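You operate a simulated robot arm through the tools that you are given. There is no shell and no other tool. Be economical: measure what you need, move in short steps, check, and stop when the job is done.

The job below is to be done with a simulated robot arm. You get a single attempt, and the scene is never put back.

## Task
Put the stain stick on the laundry counter top.

It is judged by the outcome, as a careful person would: the job done as asked, and still so three seconds after it is handed in. It fails if anything else is knocked over, pushed out of place, dropped, spilled or broken.

## Robot
A 7-joint arm with a two-finger parallel gripper, fixed in place. Base frame: the origin is at the foot of the arm, x ahead of it, y to its left, z up. Units: m, rad, N and s.
Its first joint turns from -1.152 to 1.152 rad. Payload 1.57 kg.
The tool frame sits at the grasp point between the pads (the TCP): z along the fingers, y along the line on which they close. The tips reach 0.03 m beyond it. Largest opening 0.11 m; finger width 0.024, thickness 0.012; the body of the gripper, 0.048 by 0.112 m, starts 0.078 m behind the TCP.
Orientation is told as [roll, pitch, yaw] about the base's x, y, z axes, in that order, counted from this pose: with the fingers straight down and closing along the base's y, the tool's x points along the base's -x, its y along +y and its z along -z.

## Interface
- The arm moves only by the tool step_arm. Its argument "series" is a list of rows, each an object of numbers (a shift or turn left out is 0, a gripper value left out holds the last): "x", "y", "z": the shift along the base's x, y, z in units of 20 mm (1.0 is 20 mm); "rx", "ry", "rz": the turn, a rotation vector about the base's x, y, z in units of 4 degrees (1.0 is 4 degrees). In form: [{"x": .., "y": .., "z": .., "rx": .., "ry": .., "rz": ..}, ...]. A call has 1 to 8 rows; each row shifts and turns the commanded pose from where the row before left it. "fingers" is the gripper command, from -1 (shut) to 1 (fully open), values between in proportion, set as the call begins (left out, the last holds). A call with a number of a shift or a turn outside -1 to 1 is refused whole. A row lasts 0.2 s, in which the tool goes at most 0.05 m and 0.15 rad; a call with a longer step from one row to the next is refused whole, and so is a gripper value outside its range. A pose out of reach is approached as far as the arm can. The call stops where the force on the tool passes 40 N (or 10 N more than at its start, if that is more) or the arm is blocked; 0.2 s more then pass. Each finger travels about 0.108 m/s and halts on what it meets, pressing with about 40 N; the grip force reading is that of the motor and also rises with nothing between the fingers. The clock runs only during rows and for 0.2 s after the last one: add rows that do not move to give the fingers time. It gives the time, the measured TCP pose, the force on the tool (base axes), the opening and the grip force at its end, in the units of the frame above (readings bear some noise), and new pictures: "views" is both (left out), scene, wrist or none.
- Cameras (640 x 400 px; columns grow to the right, rows downward): "scene" is fixed at [0.1484, -0.3843, 1.3955]; the picture's right is [0.88, -0.47, 0.00], its down [-0.31, -0.57, -0.76] and it looks along [0.36, 0.67, -0.64] (base axes); focal length 214 px, centre (320, 200). "wrist" rides on the gripper at [-0.036, 0, -0.08] in the tool frame; the picture's right is [0.00, -1.00, 0.00], its down [0.97, 0.00, -0.24] and it looks along [0.24, 0.00, 0.97] (tool axes); focal length 218 px, centre (320, 200). There is no depth. A picture from a camera that has moved, and an enlarged one, comes with that camera's place and axes in the base frame and with its lens.
- enlarge(camera, box): a new picture of the part [left, top, right, bottom] of that camera's present view, enlarged. The clock stands still meanwhile.
- job_done(): hands the job in; it is judged then, once.

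Go step by step. Nothing tells you positions but the pictures and the camera data: compare them with the known pose of the tool, close in by small moves and look again before you grip or let go. The budget is 90 turns and 170 pictures, counting those below and the enlarged ones. Unless the task says otherwise, let go and move clear before handing in, and close with one line.

The tools are called after ">>>" by a JSON object that holds its "name" and its "arguments". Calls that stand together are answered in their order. step_arm: Moves the arm, as the interface text tells. Its arguments: {"type":"object","properties":{"series":{"type":"array"},"fingers":{"type":"number"},"views":{"type":"string","enum":["both","scene","wrist","none"]}},"required":["series"]} The other tools are called the same way: enlarge (camera, box) takes an enlarged picture of a part of a camera's view; job_done () hands the job in.

At the start:

```text
time_s: 0.0
position: [0.3468, 0.1004, 1.2948]
tcp_rot: [-0.001, -0.001, -0.001]
force: [-0.4, 0.1, -0.1]
width: 0.1101
gripper_force: 0.0
```

scene: 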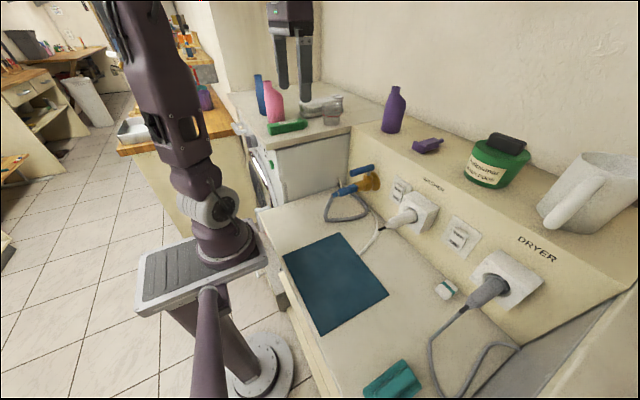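
wrist: 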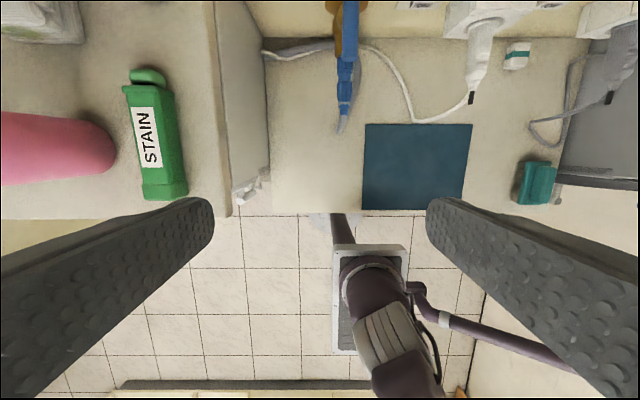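

I see the green stain stick on the raised left-hand surface, near (0.40, 0.31, 1.10), and a lower surface with a blue mat. I'll look closer to work out which surfaces are which.

>>> {"name": "enlarge", "arguments": {"camera": "scene", "box": [220, 60, 400, 220]}}

>>> {"name": "enlarge", "arguments": {"camera": "scene", "box": [240, 160, 560, 400]}}

>>> {"name": "enlarge", "arguments": {"camera": "wrist", "box": [0, 0, 280, 220]}}

```text
2.50 times, centred on (310, 140) of scene
camera zoom: at [0.1484, -0.3843, 1.3955], right [0.88, -0.47, 0.0], down [-0.31, -0.57, -0.76], along [0.36, 0.67, -0.64], focal length 536 px, centre (345, 350)
```

zoom: 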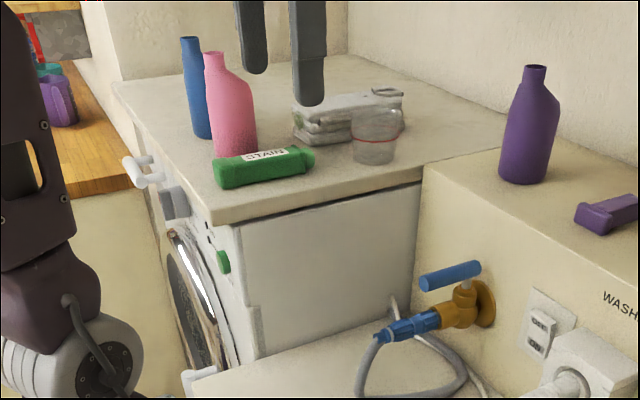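

```text
1.67 times, centred on (400, 280) of scene
camera zoom: at [0.1484, -0.3843, 1.3955], right [0.88, -0.47, 0.0], down [-0.31, -0.57, -0.76], along [0.36, 0.67, -0.64], focal length 358 px, centre (187, 67)
```

zoom: 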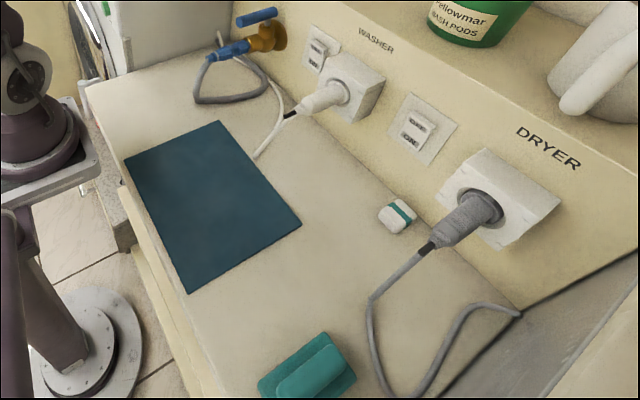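

```text
1.82 times, centred on (140, 110) of wrist
camera zoom: at [0.3824, 0.102, 1.3758], right [0.0, -1.0, 0.0], down [-0.97, 0.0, 0.24], along [-0.24, 0.0, -0.97], focal length 397 px, centre (647, 364)
```

zoom: 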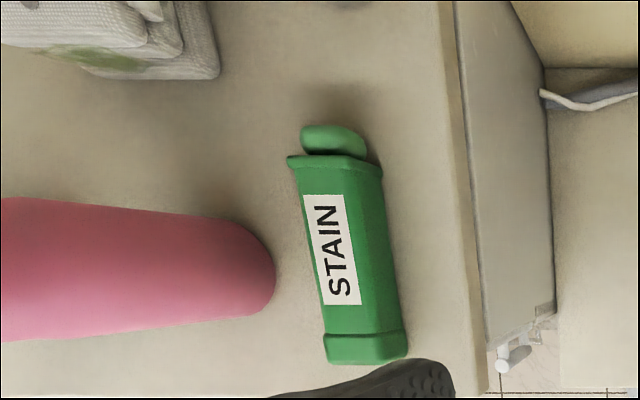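

The stick lies on the washer's top (z≈1.1), and the lower surface with the mat looks like the counter, around z≈0.87. Before choosing, I'll move over to the right at height and look at the rest.

>>> {"name": "step_arm", "arguments": {"series": [{"y": -1, "z": 1}, {"y": -1, "z": 1}, {"y": -1}, {"y": -1}, {"y": -1}, {"y": -1}, {"y": -1}, {"y": -1}]}}

```text
time_s: 1.8
position: [0.3474, -0.0598, 1.3359]
tcp_rot: [0.001, 0.001, 0.001]
force: [-0.2, -0.2, -0.4]
width: 0.1101
gripper_force: 0.1
camera wrist: at [0.3828, -0.0594, 1.4165], right [0.0, -1.0, 0.0], down [-0.97, 0.0, 0.24], along [-0.24, 0.0, -0.97], focal length 218 px, centre (320, 200)
```

scene: 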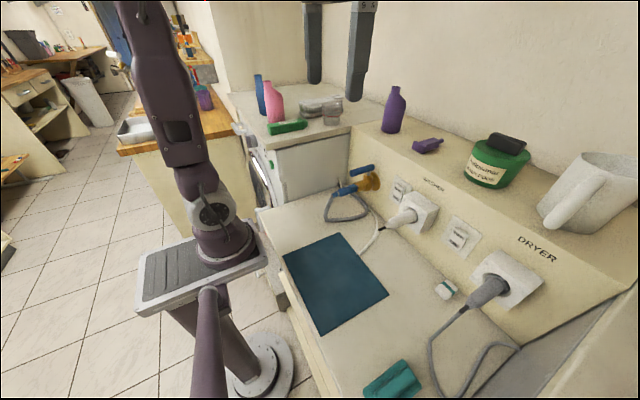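
wrist: 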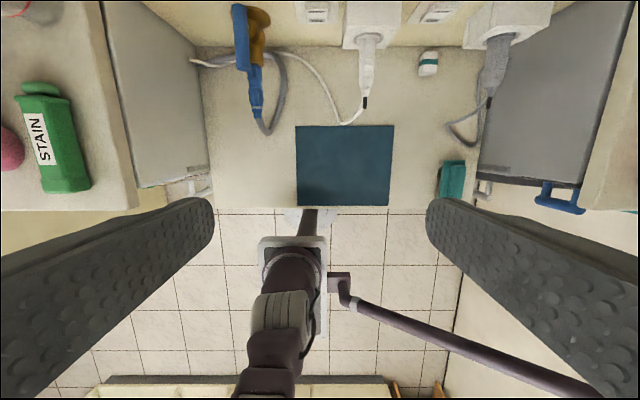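

The layout is clear now: the stick is on the washer top at about (0.39, 0.27), lying along x. The counter top is the bare surface at z≈0.86 between washer and dryer. I'll go above the stick with the fingers partly closed.

>>> {"name": "step_arm", "arguments": {"series": [{"y": 1}, {"y": 1}, {"y": 1}, {"y": 1}, {"y": 1}, {"y": 1}, {"y": 1}, {"y": 1}], "fingers": 0.45, "views": "none"}}

>>> {"name": "step_arm", "arguments": {"series": [{"y": 1, "x": 1}, {"y": 1, "x": 1}, {"y": 1}, {"y": 1}, {"y": 1}, {"y": 1}, {"y": 1}, {"y": 1, "z": -1}]}}

```text
time_s: 3.6
position: [0.3469, 0.1029, 1.3349]
tcp_rot: [-0.001, 0.002, 0.0]
force: [-0.3, 0.2, -0.3]
width: 0.0797
gripper_force: 0.0
```

```text
time_s: 5.4
position: [0.3719, 0.2334, 1.3059]
tcp_rot: [0.0, -0.001, 0.0]
force: [-1.4, 0.4, -0.1]
width: 0.0799
gripper_force: 0.1
out of reach, approached as far as the arm can: row 4, 6, 7
camera wrist: at [0.4072, 0.2339, 1.3869], right [0.0, -1.0, 0.0], down [-0.97, 0.0, 0.24], along [-0.24, 0.0, -0.97], focal length 218 px, centre (320, 200)
```

scene: 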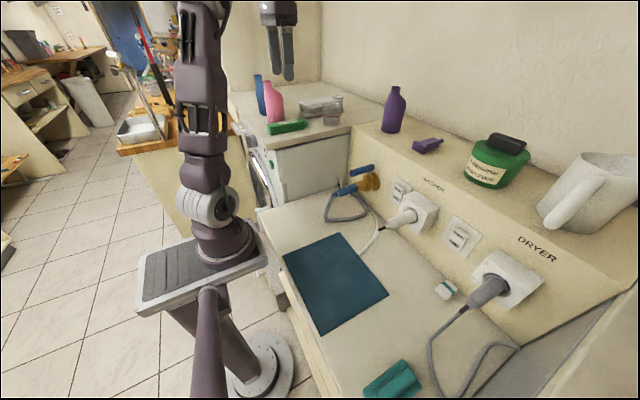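
wrist: 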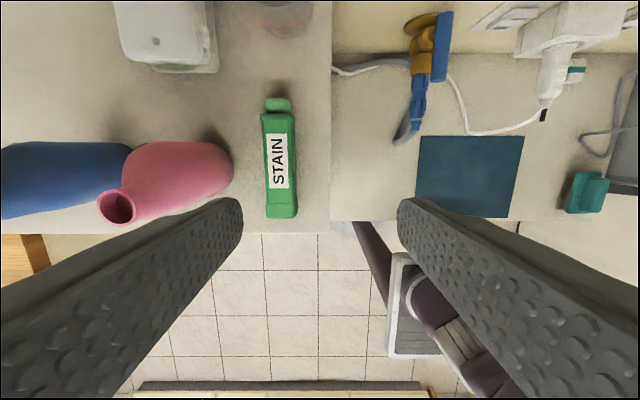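

The high pose was at the edge of reach. The stick now measures about (0.39, 0.278), so I'll descend partway and see where the arm settles.

>>> {"name": "step_arm", "arguments": {"series": [{"z": -1}, {"z": -1}, {"z": -1}, {}, {}]}}

```text
time_s: 6.6
position: [0.3719, 0.2315, 1.2446]
tcp_rot: [0.002, 0.001, 0.0]
force: [-0.7, 1.0, -0.1]
width: 0.0796
gripper_force: 0.0
camera wrist: at [0.4071, 0.2326, 1.3263], right [0.0, -1.0, 0.0], down [-0.97, 0.0, 0.24], along [-0.24, 0.0, -0.97], focal length 218 px, centre (320, 200)
```

scene: 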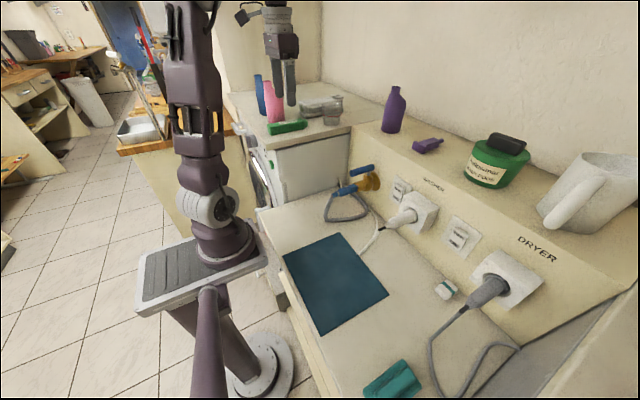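
wrist: 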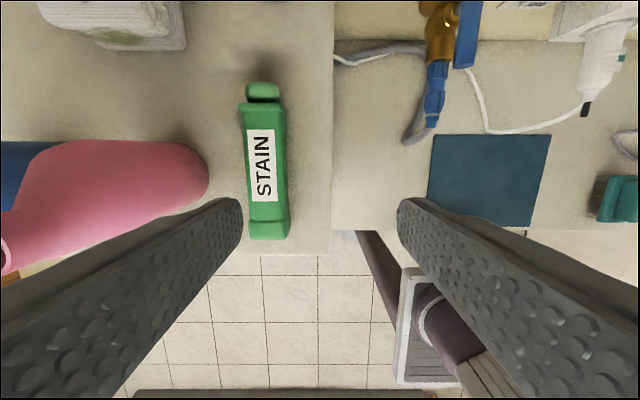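

The reachable range recovers lower down. The stick's body is about 36 mm wide at y≈0.277, and the pink bottle's edge is near y≈0.343. I'll narrow the opening to 65 mm and align.

>>> {"name": "step_arm", "arguments": {"series": [{"y": 0.8, "x": 0.3}, {"y": 0.8, "x": 0.3}, {"y": 0.65, "x": 0.3}, {}], "fingers": 0.18}}

```text
time_s: 7.6
position: [0.3889, 0.2768, 1.2468]
tcp_rot: [0.0, 0.0, 0.001]
force: [-0.1, 0.1, 0.6]
width: 0.0648
gripper_force: 0.1
camera wrist: at [0.4247, 0.2776, 1.3269], right [0.0, -1.0, 0.0], down [-0.97, 0.0, 0.24], along [-0.24, 0.0, -0.97], focal length 218 px, centre (320, 200)
```

scene: 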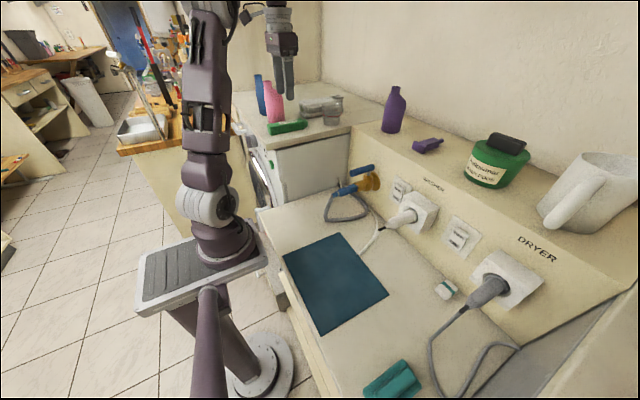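
wrist: 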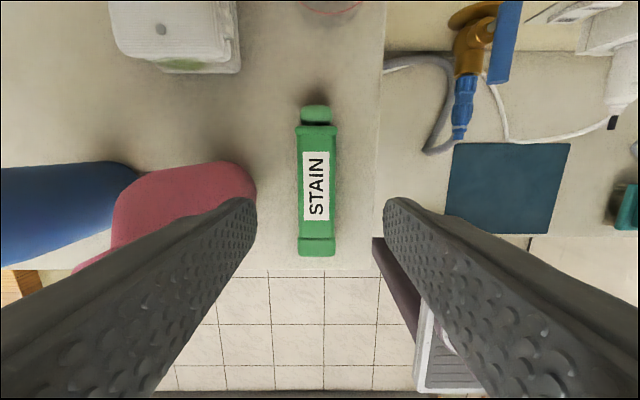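

The stick is centred between the fingers. I'll descend to just above it.

>>> {"name": "step_arm", "arguments": {"series": [{"z": -1}, {"z": -1}, {"z": -1}, {"z": -0.7}, {}]}}

```text
time_s: 8.8
position: [0.3881, 0.2755, 1.1731]
tcp_rot: [0.0, 0.0, 0.001]
force: [0.3, 0.2, 0.3]
width: 0.0649
gripper_force: 0.0
camera wrist: at [0.4243, 0.2772, 1.2544], right [0.0, -1.0, 0.0], down [-0.97, 0.0, 0.24], along [-0.24, 0.0, -0.97], focal length 218 px, centre (320, 200)
```

scene: 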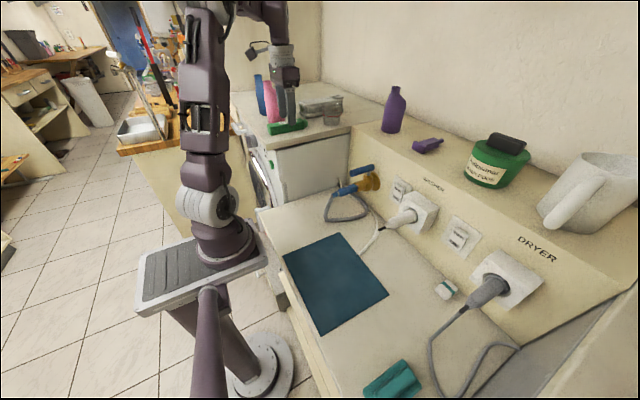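
wrist: 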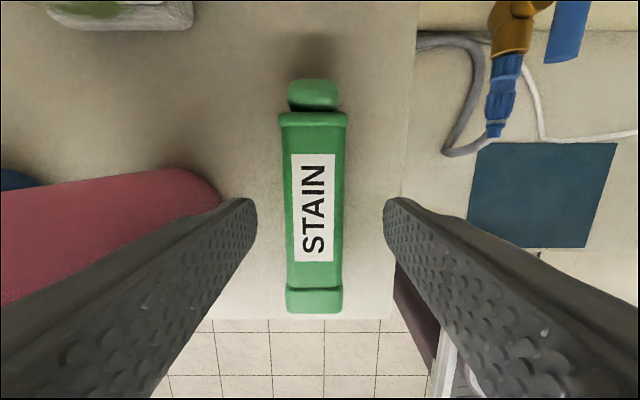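

Stick top is about z≈1.14 and tips are just at that level. I'll go down in small steps.

>>> {"name": "step_arm", "arguments": {"series": [{"z": -0.5}, {"z": -0.5}, {}]}}

>>> {"name": "enlarge", "arguments": {"camera": "scene", "box": [240, 80, 340, 150]}}

```text
time_s: 9.6
position: [0.3874, 0.2772, 1.1529]
tcp_rot: [-0.002, 0.0, -0.001]
force: [0.3, 0.0, 0.3]
width: 0.0653
gripper_force: 0.0
camera wrist: at [0.4234, 0.278, 1.2342], right [0.0, -1.0, 0.0], down [-0.97, 0.0, 0.24], along [-0.24, 0.0, -0.97], focal length 218 px, centre (320, 200)
```

scene: 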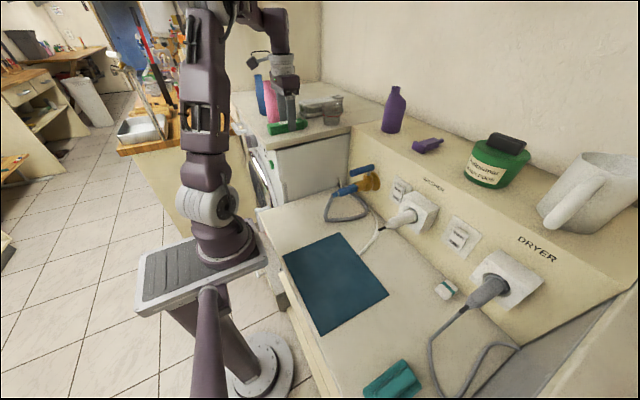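
wrist: 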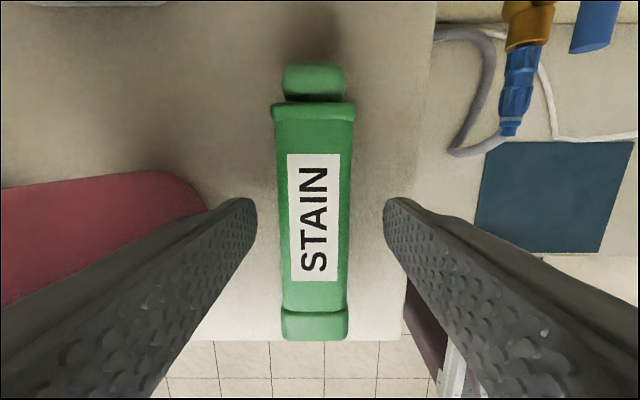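

```text
5.71 times, centred on (290, 115) of scene
camera zoom: at [0.1484, -0.3843, 1.3955], right [0.88, -0.47, 0.0], down [-0.31, -0.57, -0.76], along [0.36, 0.67, -0.64], focal length 1226 px, centre (491, 686)
```

zoom: 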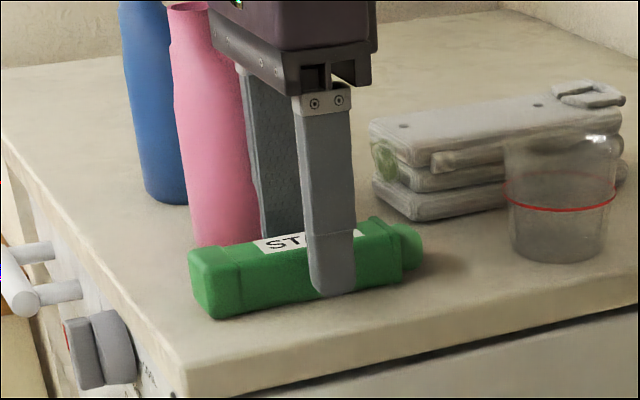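

The tips straddle the stick with the near finger almost down its side. I'll lower 6 mm more and close.

>>> {"name": "step_arm", "arguments": {"series": [{"z": -0.3}, {}], "views": "none"}}

>>> {"name": "step_arm", "arguments": {"series": [{}, {}, {}, {}], "fingers": -1}}

```text
time_s: 10.2
position: [0.3859, 0.2783, 1.1491]
tcp_rot: [0.0, 0.0, 0.0]
force: [0.2, -1.3, 0.5]
width: 0.0649
gripper_force: 0.1
```

```text
time_s: 11.2
position: [0.3872, 0.2765, 1.149]
tcp_rot: [0.0, 0.002, 0.0]
force: [-0.2, -0.3, 0.5]
width: 0.0332
gripper_force: 39.9
camera wrist: at [0.4235, 0.2781, 1.2289], right [0.0, -1.0, 0.0], down [-0.97, 0.0, 0.24], along [-0.24, 0.0, -0.97], focal length 218 px, centre (320, 200)
```

scene: 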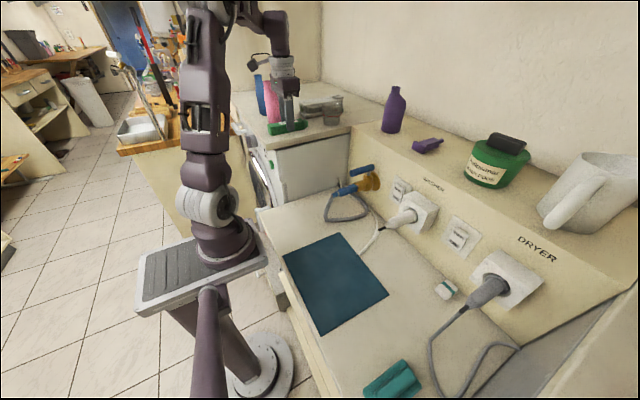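
wrist: 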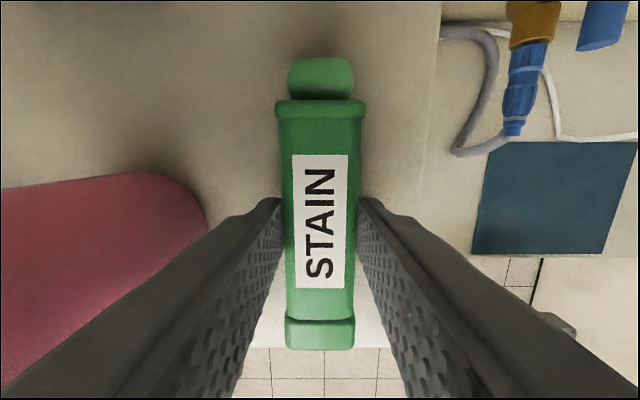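

The stick is gripped (33 mm). I'll lift it and carry it over the bare counter.

>>> {"name": "step_arm", "arguments": {"series": [{"z": 0.5}, {"z": 1}, {"z": 1}, {"z": 1}, {"y": -1}, {"y": -1}, {"y": -1}, {"y": -1}]}}

>>> {"name": "step_arm", "arguments": {"series": [{"y": -1, "x": -0.8}, {"y": -1, "x": -0.8}, {"y": -1, "x": -0.8}, {"y": -1, "x": -0.7}, {}]}}

```text
time_s: 13.0
position: [0.3899, 0.1972, 1.2152]
tcp_rot: [-0.001, -0.001, 0.0]
force: [-0.1, -0.7, -0.6]
width: 0.033
gripper_force: 39.8
camera wrist: at [0.4263, 0.1979, 1.296], right [0.0, -1.0, 0.0], down [-0.97, 0.0, 0.24], along [-0.24, 0.0, -0.97], focal length 218 px, centre (320, 200)
```

scene: 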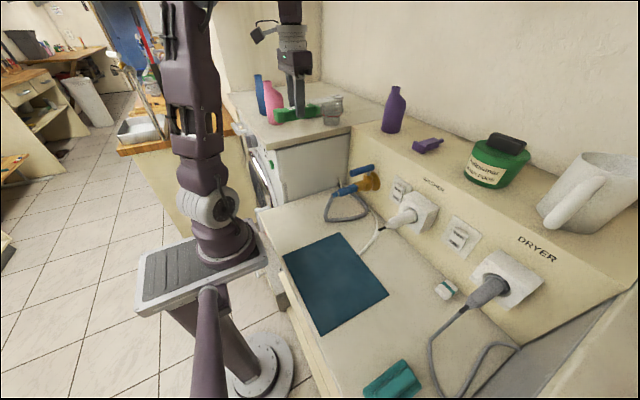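
wrist: 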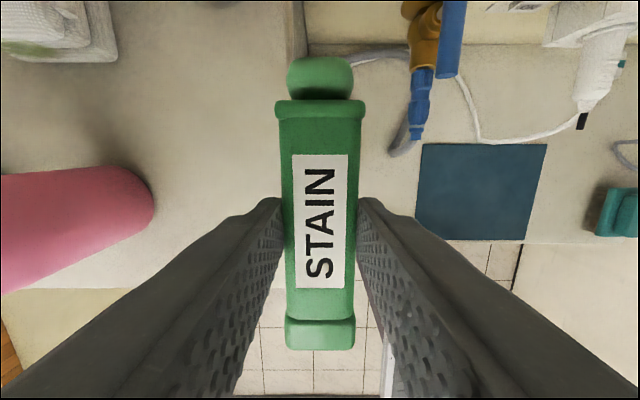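

```text
time_s: 14.2
position: [0.327, 0.1166, 1.2153]
tcp_rot: [-0.001, 0.001, 0.001]
force: [0.4, 0.7, 0.7]
width: 0.033
gripper_force: 39.9
camera wrist: at [0.3626, 0.1163, 1.2968], right [0.0, -1.0, 0.0], down [-0.97, 0.0, 0.24], along [-0.24, 0.0, -0.97], focal length 218 px, centre (320, 200)
```

scene: 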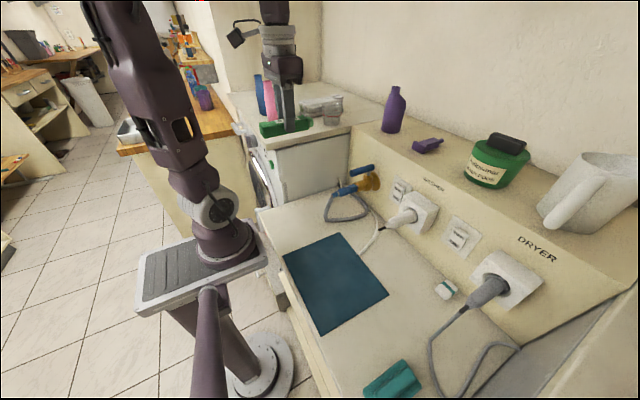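
wrist: 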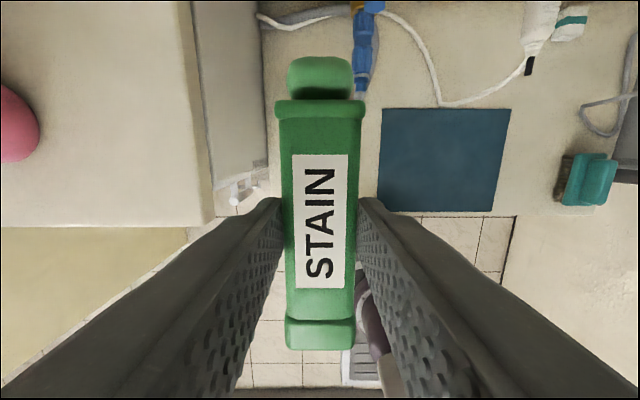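

The stick is over the counter, between the washer wall (y≈0.22) and the mat (y≈0). I'll shift slightly for clearance and go down in stages.

>>> {"name": "step_arm", "arguments": {"series": [{"y": -0.5, "x": -0.6}, {"z": -1}, {"z": -1}, {"z": -1}, {"z": -1}, {"z": -1}, {"z": -1}, {}]}}

```text
time_s: 16.0
position: [0.315, 0.1047, 1.0963]
tcp_rot: [0.0, 0.0, -0.001]
force: [0.1, 0.5, -0.7]
width: 0.0332
gripper_force: 39.8
camera wrist: at [0.3518, 0.1059, 1.1762], right [0.0, -1.0, 0.0], down [-0.97, 0.0, 0.24], along [-0.24, 0.0, -0.97], focal length 218 px, centre (320, 200)
```

scene: 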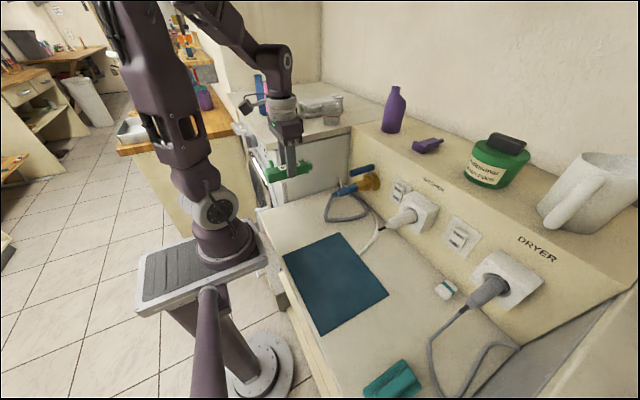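
wrist: 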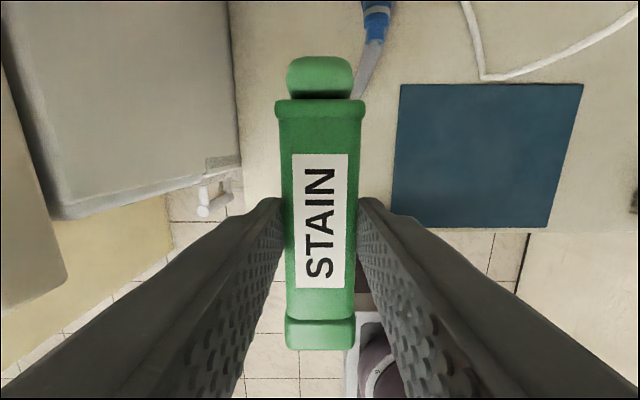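

Clearances look fine: front edge x≈0.23, hose x≈0.41. Continuing down.

>>> {"name": "step_arm", "arguments": {"series": [{"z": -1}, {"z": -1}, {"z": -1}, {"z": -1}, {"z": -1}, {"z": -1}, {}]}}

```text
time_s: 17.6
position: [0.3138, 0.1043, 0.9763]
tcp_rot: [0.0, 0.0, 0.001]
force: [0.0, 0.2, -0.8]
width: 0.0332
gripper_force: 39.2
camera wrist: at [0.3505, 0.1059, 1.0574], right [0.0, -1.0, 0.0], down [-0.97, 0.0, 0.24], along [-0.24, 0.0, -0.97], focal length 218 px, centre (320, 200)
```

scene: 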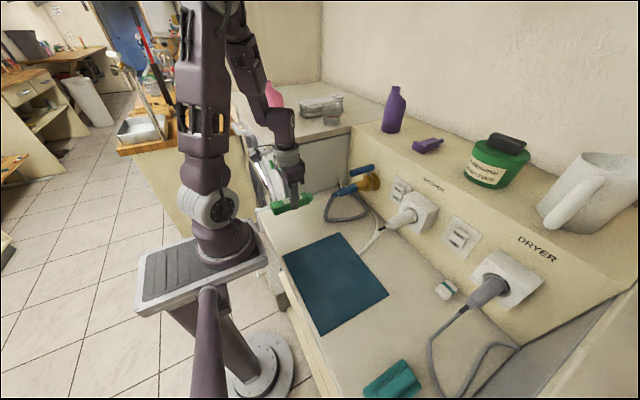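
wrist: 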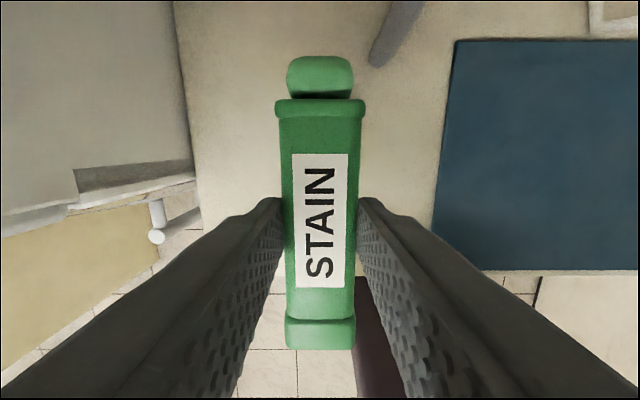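

Stick bottom is about 8 cm above the counter. I'll go down 6 cm, then creep.

>>> {"name": "step_arm", "arguments": {"series": [{"z": -1}, {"z": -1}, {"z": -0.5}, {}]}}

>>> {"name": "enlarge", "arguments": {"camera": "scene", "box": [240, 150, 370, 240]}}

```text
time_s: 18.6
position: [0.3151, 0.1067, 0.9282]
tcp_rot: [0.001, -0.001, -0.001]
force: [-0.1, -0.6, 0.0]
width: 0.0332
gripper_force: 40.6
camera wrist: at [0.3518, 0.1075, 1.008], right [0.0, -1.0, 0.0], down [-0.97, 0.0, 0.24], along [-0.24, 0.0, -0.97], focal length 218 px, centre (320, 200)
```

scene: 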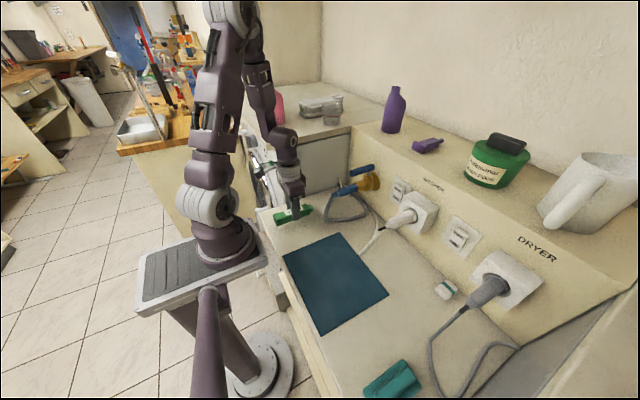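
wrist: 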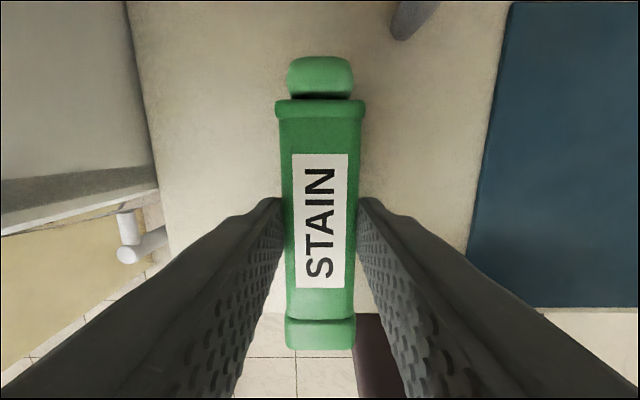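

```text
4.44 times, centred on (305, 195) of scene
camera zoom: at [0.1484, -0.3843, 1.3955], right [0.88, -0.47, 0.0], down [-0.31, -0.57, -0.76], along [0.36, 0.67, -0.64], focal length 953 px, centre (387, 222)
```

zoom: 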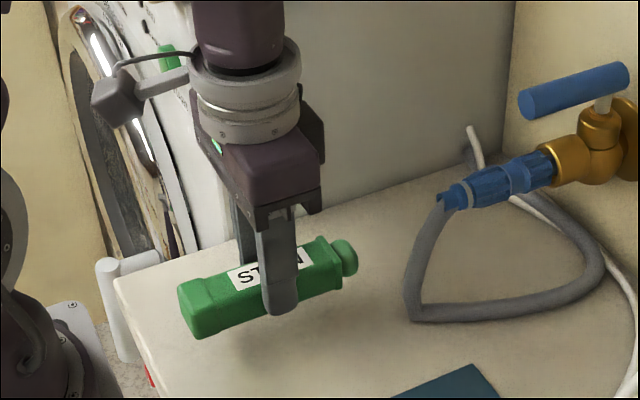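

The stick hovers about 3 cm above the bare counter, clear of the hose and mat. I'll nudge it 6 mm away from the front edge and creep down until contact.

>>> {"name": "step_arm", "arguments": {"series": [{"x": 0.3, "z": -0.4}, {"z": -0.4}, {}], "views": "none"}}

>>> {"name": "enlarge", "arguments": {"camera": "scene", "box": [240, 150, 370, 240]}}

```text
time_s: 19.4
position: [0.3226, 0.1071, 0.9115]
tcp_rot: [0.0, 0.0, -0.001]
force: [0.4, -1.2, -0.3]
width: 0.033
gripper_force: 40.0
```

```text
4.44 times, centred on (305, 195) of scene
camera zoom: at [0.1484, -0.3843, 1.3955], right [0.88, -0.47, 0.0], down [-0.31, -0.57, -0.76], along [0.36, 0.67, -0.64], focal length 953 px, centre (387, 222)
```

zoom: 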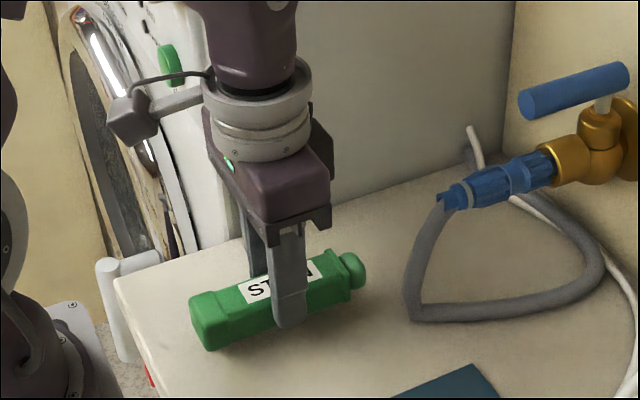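

Close to the surface now; creeping in 3 mm steps and watching the force.

>>> {"name": "step_arm", "arguments": {"series": [{"z": -0.15}, {"z": -0.15}, {}], "views": "none"}}

>>> {"name": "step_arm", "arguments": {"series": [{"z": -0.15}, {}], "views": "none"}}

>>> {"name": "enlarge", "arguments": {"camera": "scene", "box": [240, 150, 370, 240]}}

```text
time_s: 20.2
position: [0.3206, 0.1064, 0.9044]
tcp_rot: [0.001, 0.001, -0.001]
force: [0.1, 0.2, -0.7]
width: 0.0331
gripper_force: 40.4
```

```text
time_s: 20.8
position: [0.3228, 0.1057, 0.9011]
tcp_rot: [0.001, 0.0, 0.0]
force: [-0.2, 0.6, -0.6]
width: 0.0333
gripper_force: 39.9
```

```text
4.44 times, centred on (305, 195) of scene
camera zoom: at [0.1484, -0.3843, 1.3955], right [0.88, -0.47, 0.0], down [-0.31, -0.57, -0.76], along [0.36, 0.67, -0.64], focal length 953 px, centre (387, 222)
```

zoom: 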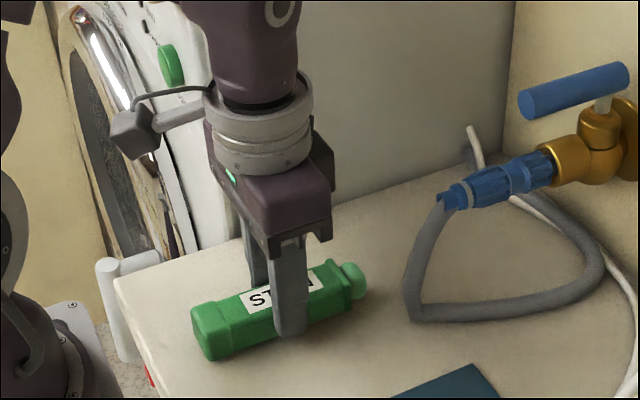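

No contact yet; continuing in 2 mm steps.

>>> {"name": "step_arm", "arguments": {"series": [{"z": -0.1}, {}, {"z": -0.1}, {}], "views": "none"}}

>>> {"name": "step_arm", "arguments": {"series": [{"z": -0.1}, {}, {"z": -0.1}, {}], "views": "none"}}

>>> {"name": "enlarge", "arguments": {"camera": "scene", "box": [240, 150, 370, 240]}}

```text
time_s: 21.8
position: [0.3214, 0.105, 0.8967]
tcp_rot: [0.001, 0.0, 0.001]
force: [-3.3, -1.5, 36.6]
width: 0.033
gripper_force: 40.3
```

```text
time_s: 22.8
position: [0.3227, 0.106, 0.8929]
tcp_rot: [0.0, 0.0, -0.001]
force: [-3.5, -1.9, 35.8]
width: 0.0332
gripper_force: 40.2
```

```text
4.44 times, centred on (305, 195) of scene
camera zoom: at [0.1479, -0.3845, 1.3955], right [0.88, -0.47, 0.0], down [-0.31, -0.57, -0.76], along [0.36, 0.67, -0.64], focal length 953 px, centre (387, 222)
```

zoom: 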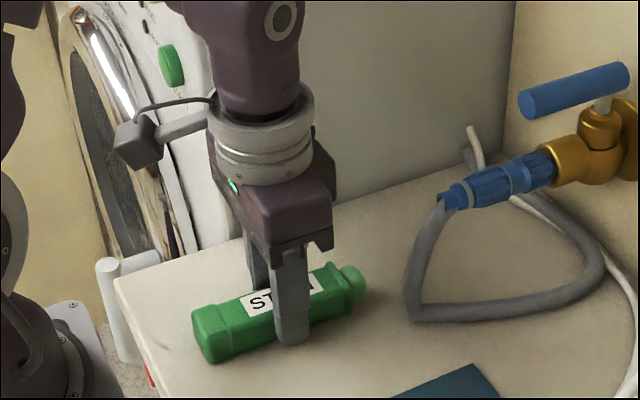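

Contact was made at about TCP z≈0.898, so the stick rests on the counter. I'll ease up 2 mm and open.

>>> {"name": "step_arm", "arguments": {"series": [{"z": 0.1}, {}], "views": "none"}}

>>> {"name": "step_arm", "arguments": {"series": [{}, {}, {}], "fingers": 0.2}}

```text
time_s: 23.4
position: [0.3216, 0.1065, 0.8949]
tcp_rot: [0.001, 0.0, 0.0]
force: [0.9, -0.4, -0.9]
width: 0.0331
gripper_force: 40.0
```

```text
time_s: 24.2
position: [0.321, 0.1065, 0.8952]
tcp_rot: [0.0, 0.001, 0.001]
force: [-0.5, 0.1, -0.9]
width: 0.0661
gripper_force: 0.0
camera wrist: at [0.358, 0.1077, 0.9758], right [0.0, -1.0, 0.0], down [-0.97, 0.0, 0.24], along [-0.24, 0.0, -0.97], focal length 218 px, centre (320, 200)
```

scene: 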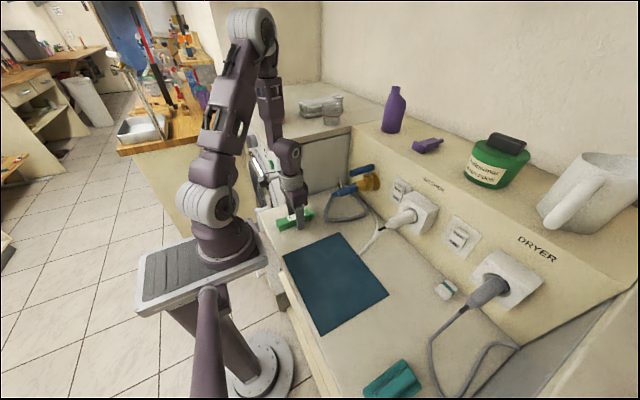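
wrist: 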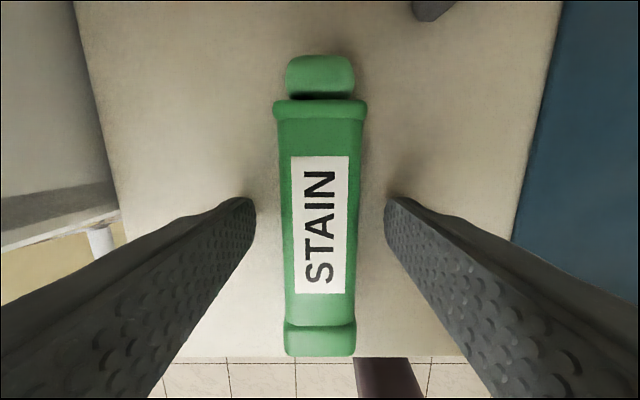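

The stick is released and flat on the counter. Retreating straight up.

>>> {"name": "step_arm", "arguments": {"series": [{"z": 0.5}, {"z": 1}, {"z": 1}, {"z": 1}, {"z": 1}, {"z": 1}, {"z": 1}, {"z": 1}]}}

>>> {"name": "step_arm", "arguments": {"series": [{"z": 1}, {"z": 1}, {"z": 1}, {"z": 1}, {"z": 1}, {}]}}

>>> {"name": "enlarge", "arguments": {"camera": "scene", "box": [220, 60, 400, 240]}}

```text
time_s: 26.0
position: [0.3216, 0.1079, 1.0452]
tcp_rot: [0.0, 0.001, 0.001]
force: [-0.3, -0.4, 0.0]
width: 0.0662
gripper_force: 0.0
camera wrist: at [0.3576, 0.109, 1.1268], right [0.0, -1.0, 0.0], down [-0.97, 0.0, 0.24], along [-0.24, 0.0, -0.97], focal length 218 px, centre (320, 200)
```

scene: 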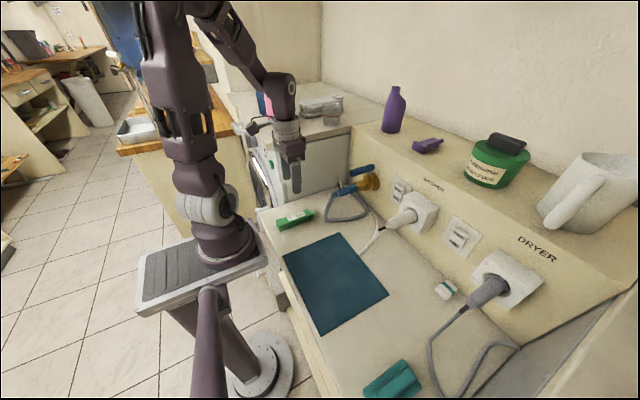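
wrist: 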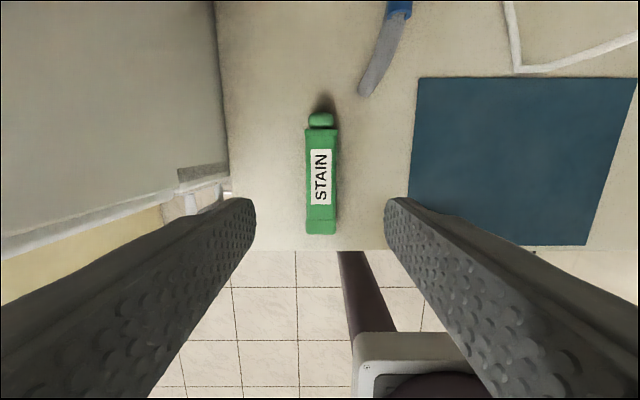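

```text
time_s: 27.4
position: [0.321, 0.1082, 1.1462]
tcp_rot: [0.0, 0.002, 0.001]
force: [-0.2, 0.6, -0.1]
width: 0.0659
gripper_force: 0.1
camera wrist: at [0.3577, 0.1086, 1.2273], right [0.0, -1.0, 0.0], down [-0.97, 0.0, 0.24], along [-0.24, 0.0, -0.97], focal length 218 px, centre (320, 200)
```

scene: 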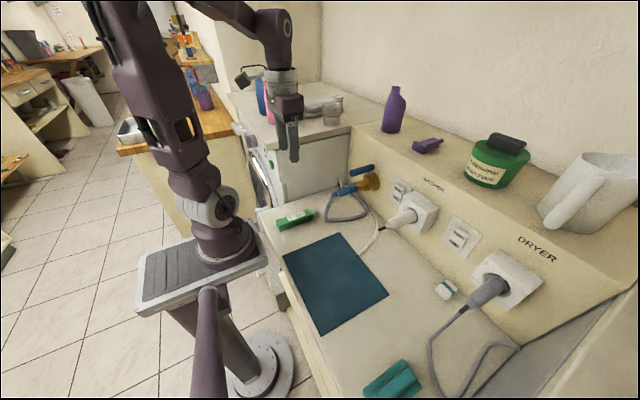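
wrist: 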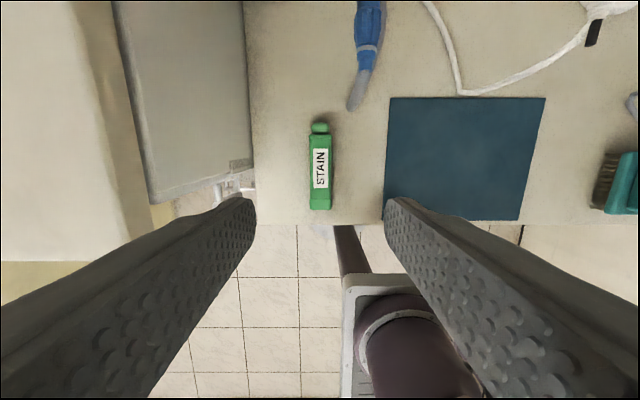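

```text
2.22 times, centred on (310, 150) of scene
camera zoom: at [0.1484, -0.3843, 1.3955], right [0.88, -0.47, 0.0], down [-0.31, -0.57, -0.76], along [0.36, 0.67, -0.64], focal length 477 px, centre (342, 311)
```

zoom: 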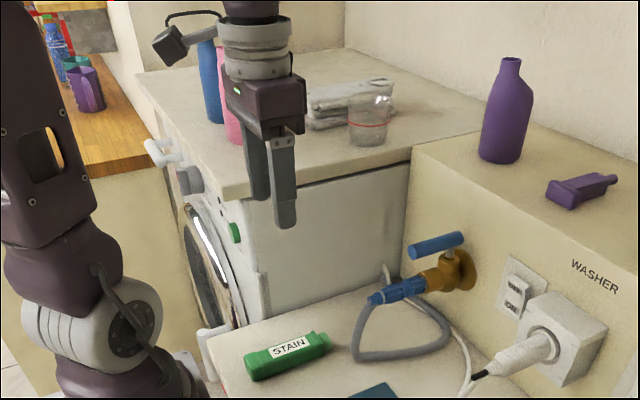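

The stick lies flat and stable on the counter between washer and mat, the gripper is clear, and everything else is in place. Handing in.

>>> {"name": "job_done", "arguments": {}}

```text
The job is handed in.
```

The stain stick is lying flat on the laundry counter top, between the washer and the mat, and nothing else was disturbed.
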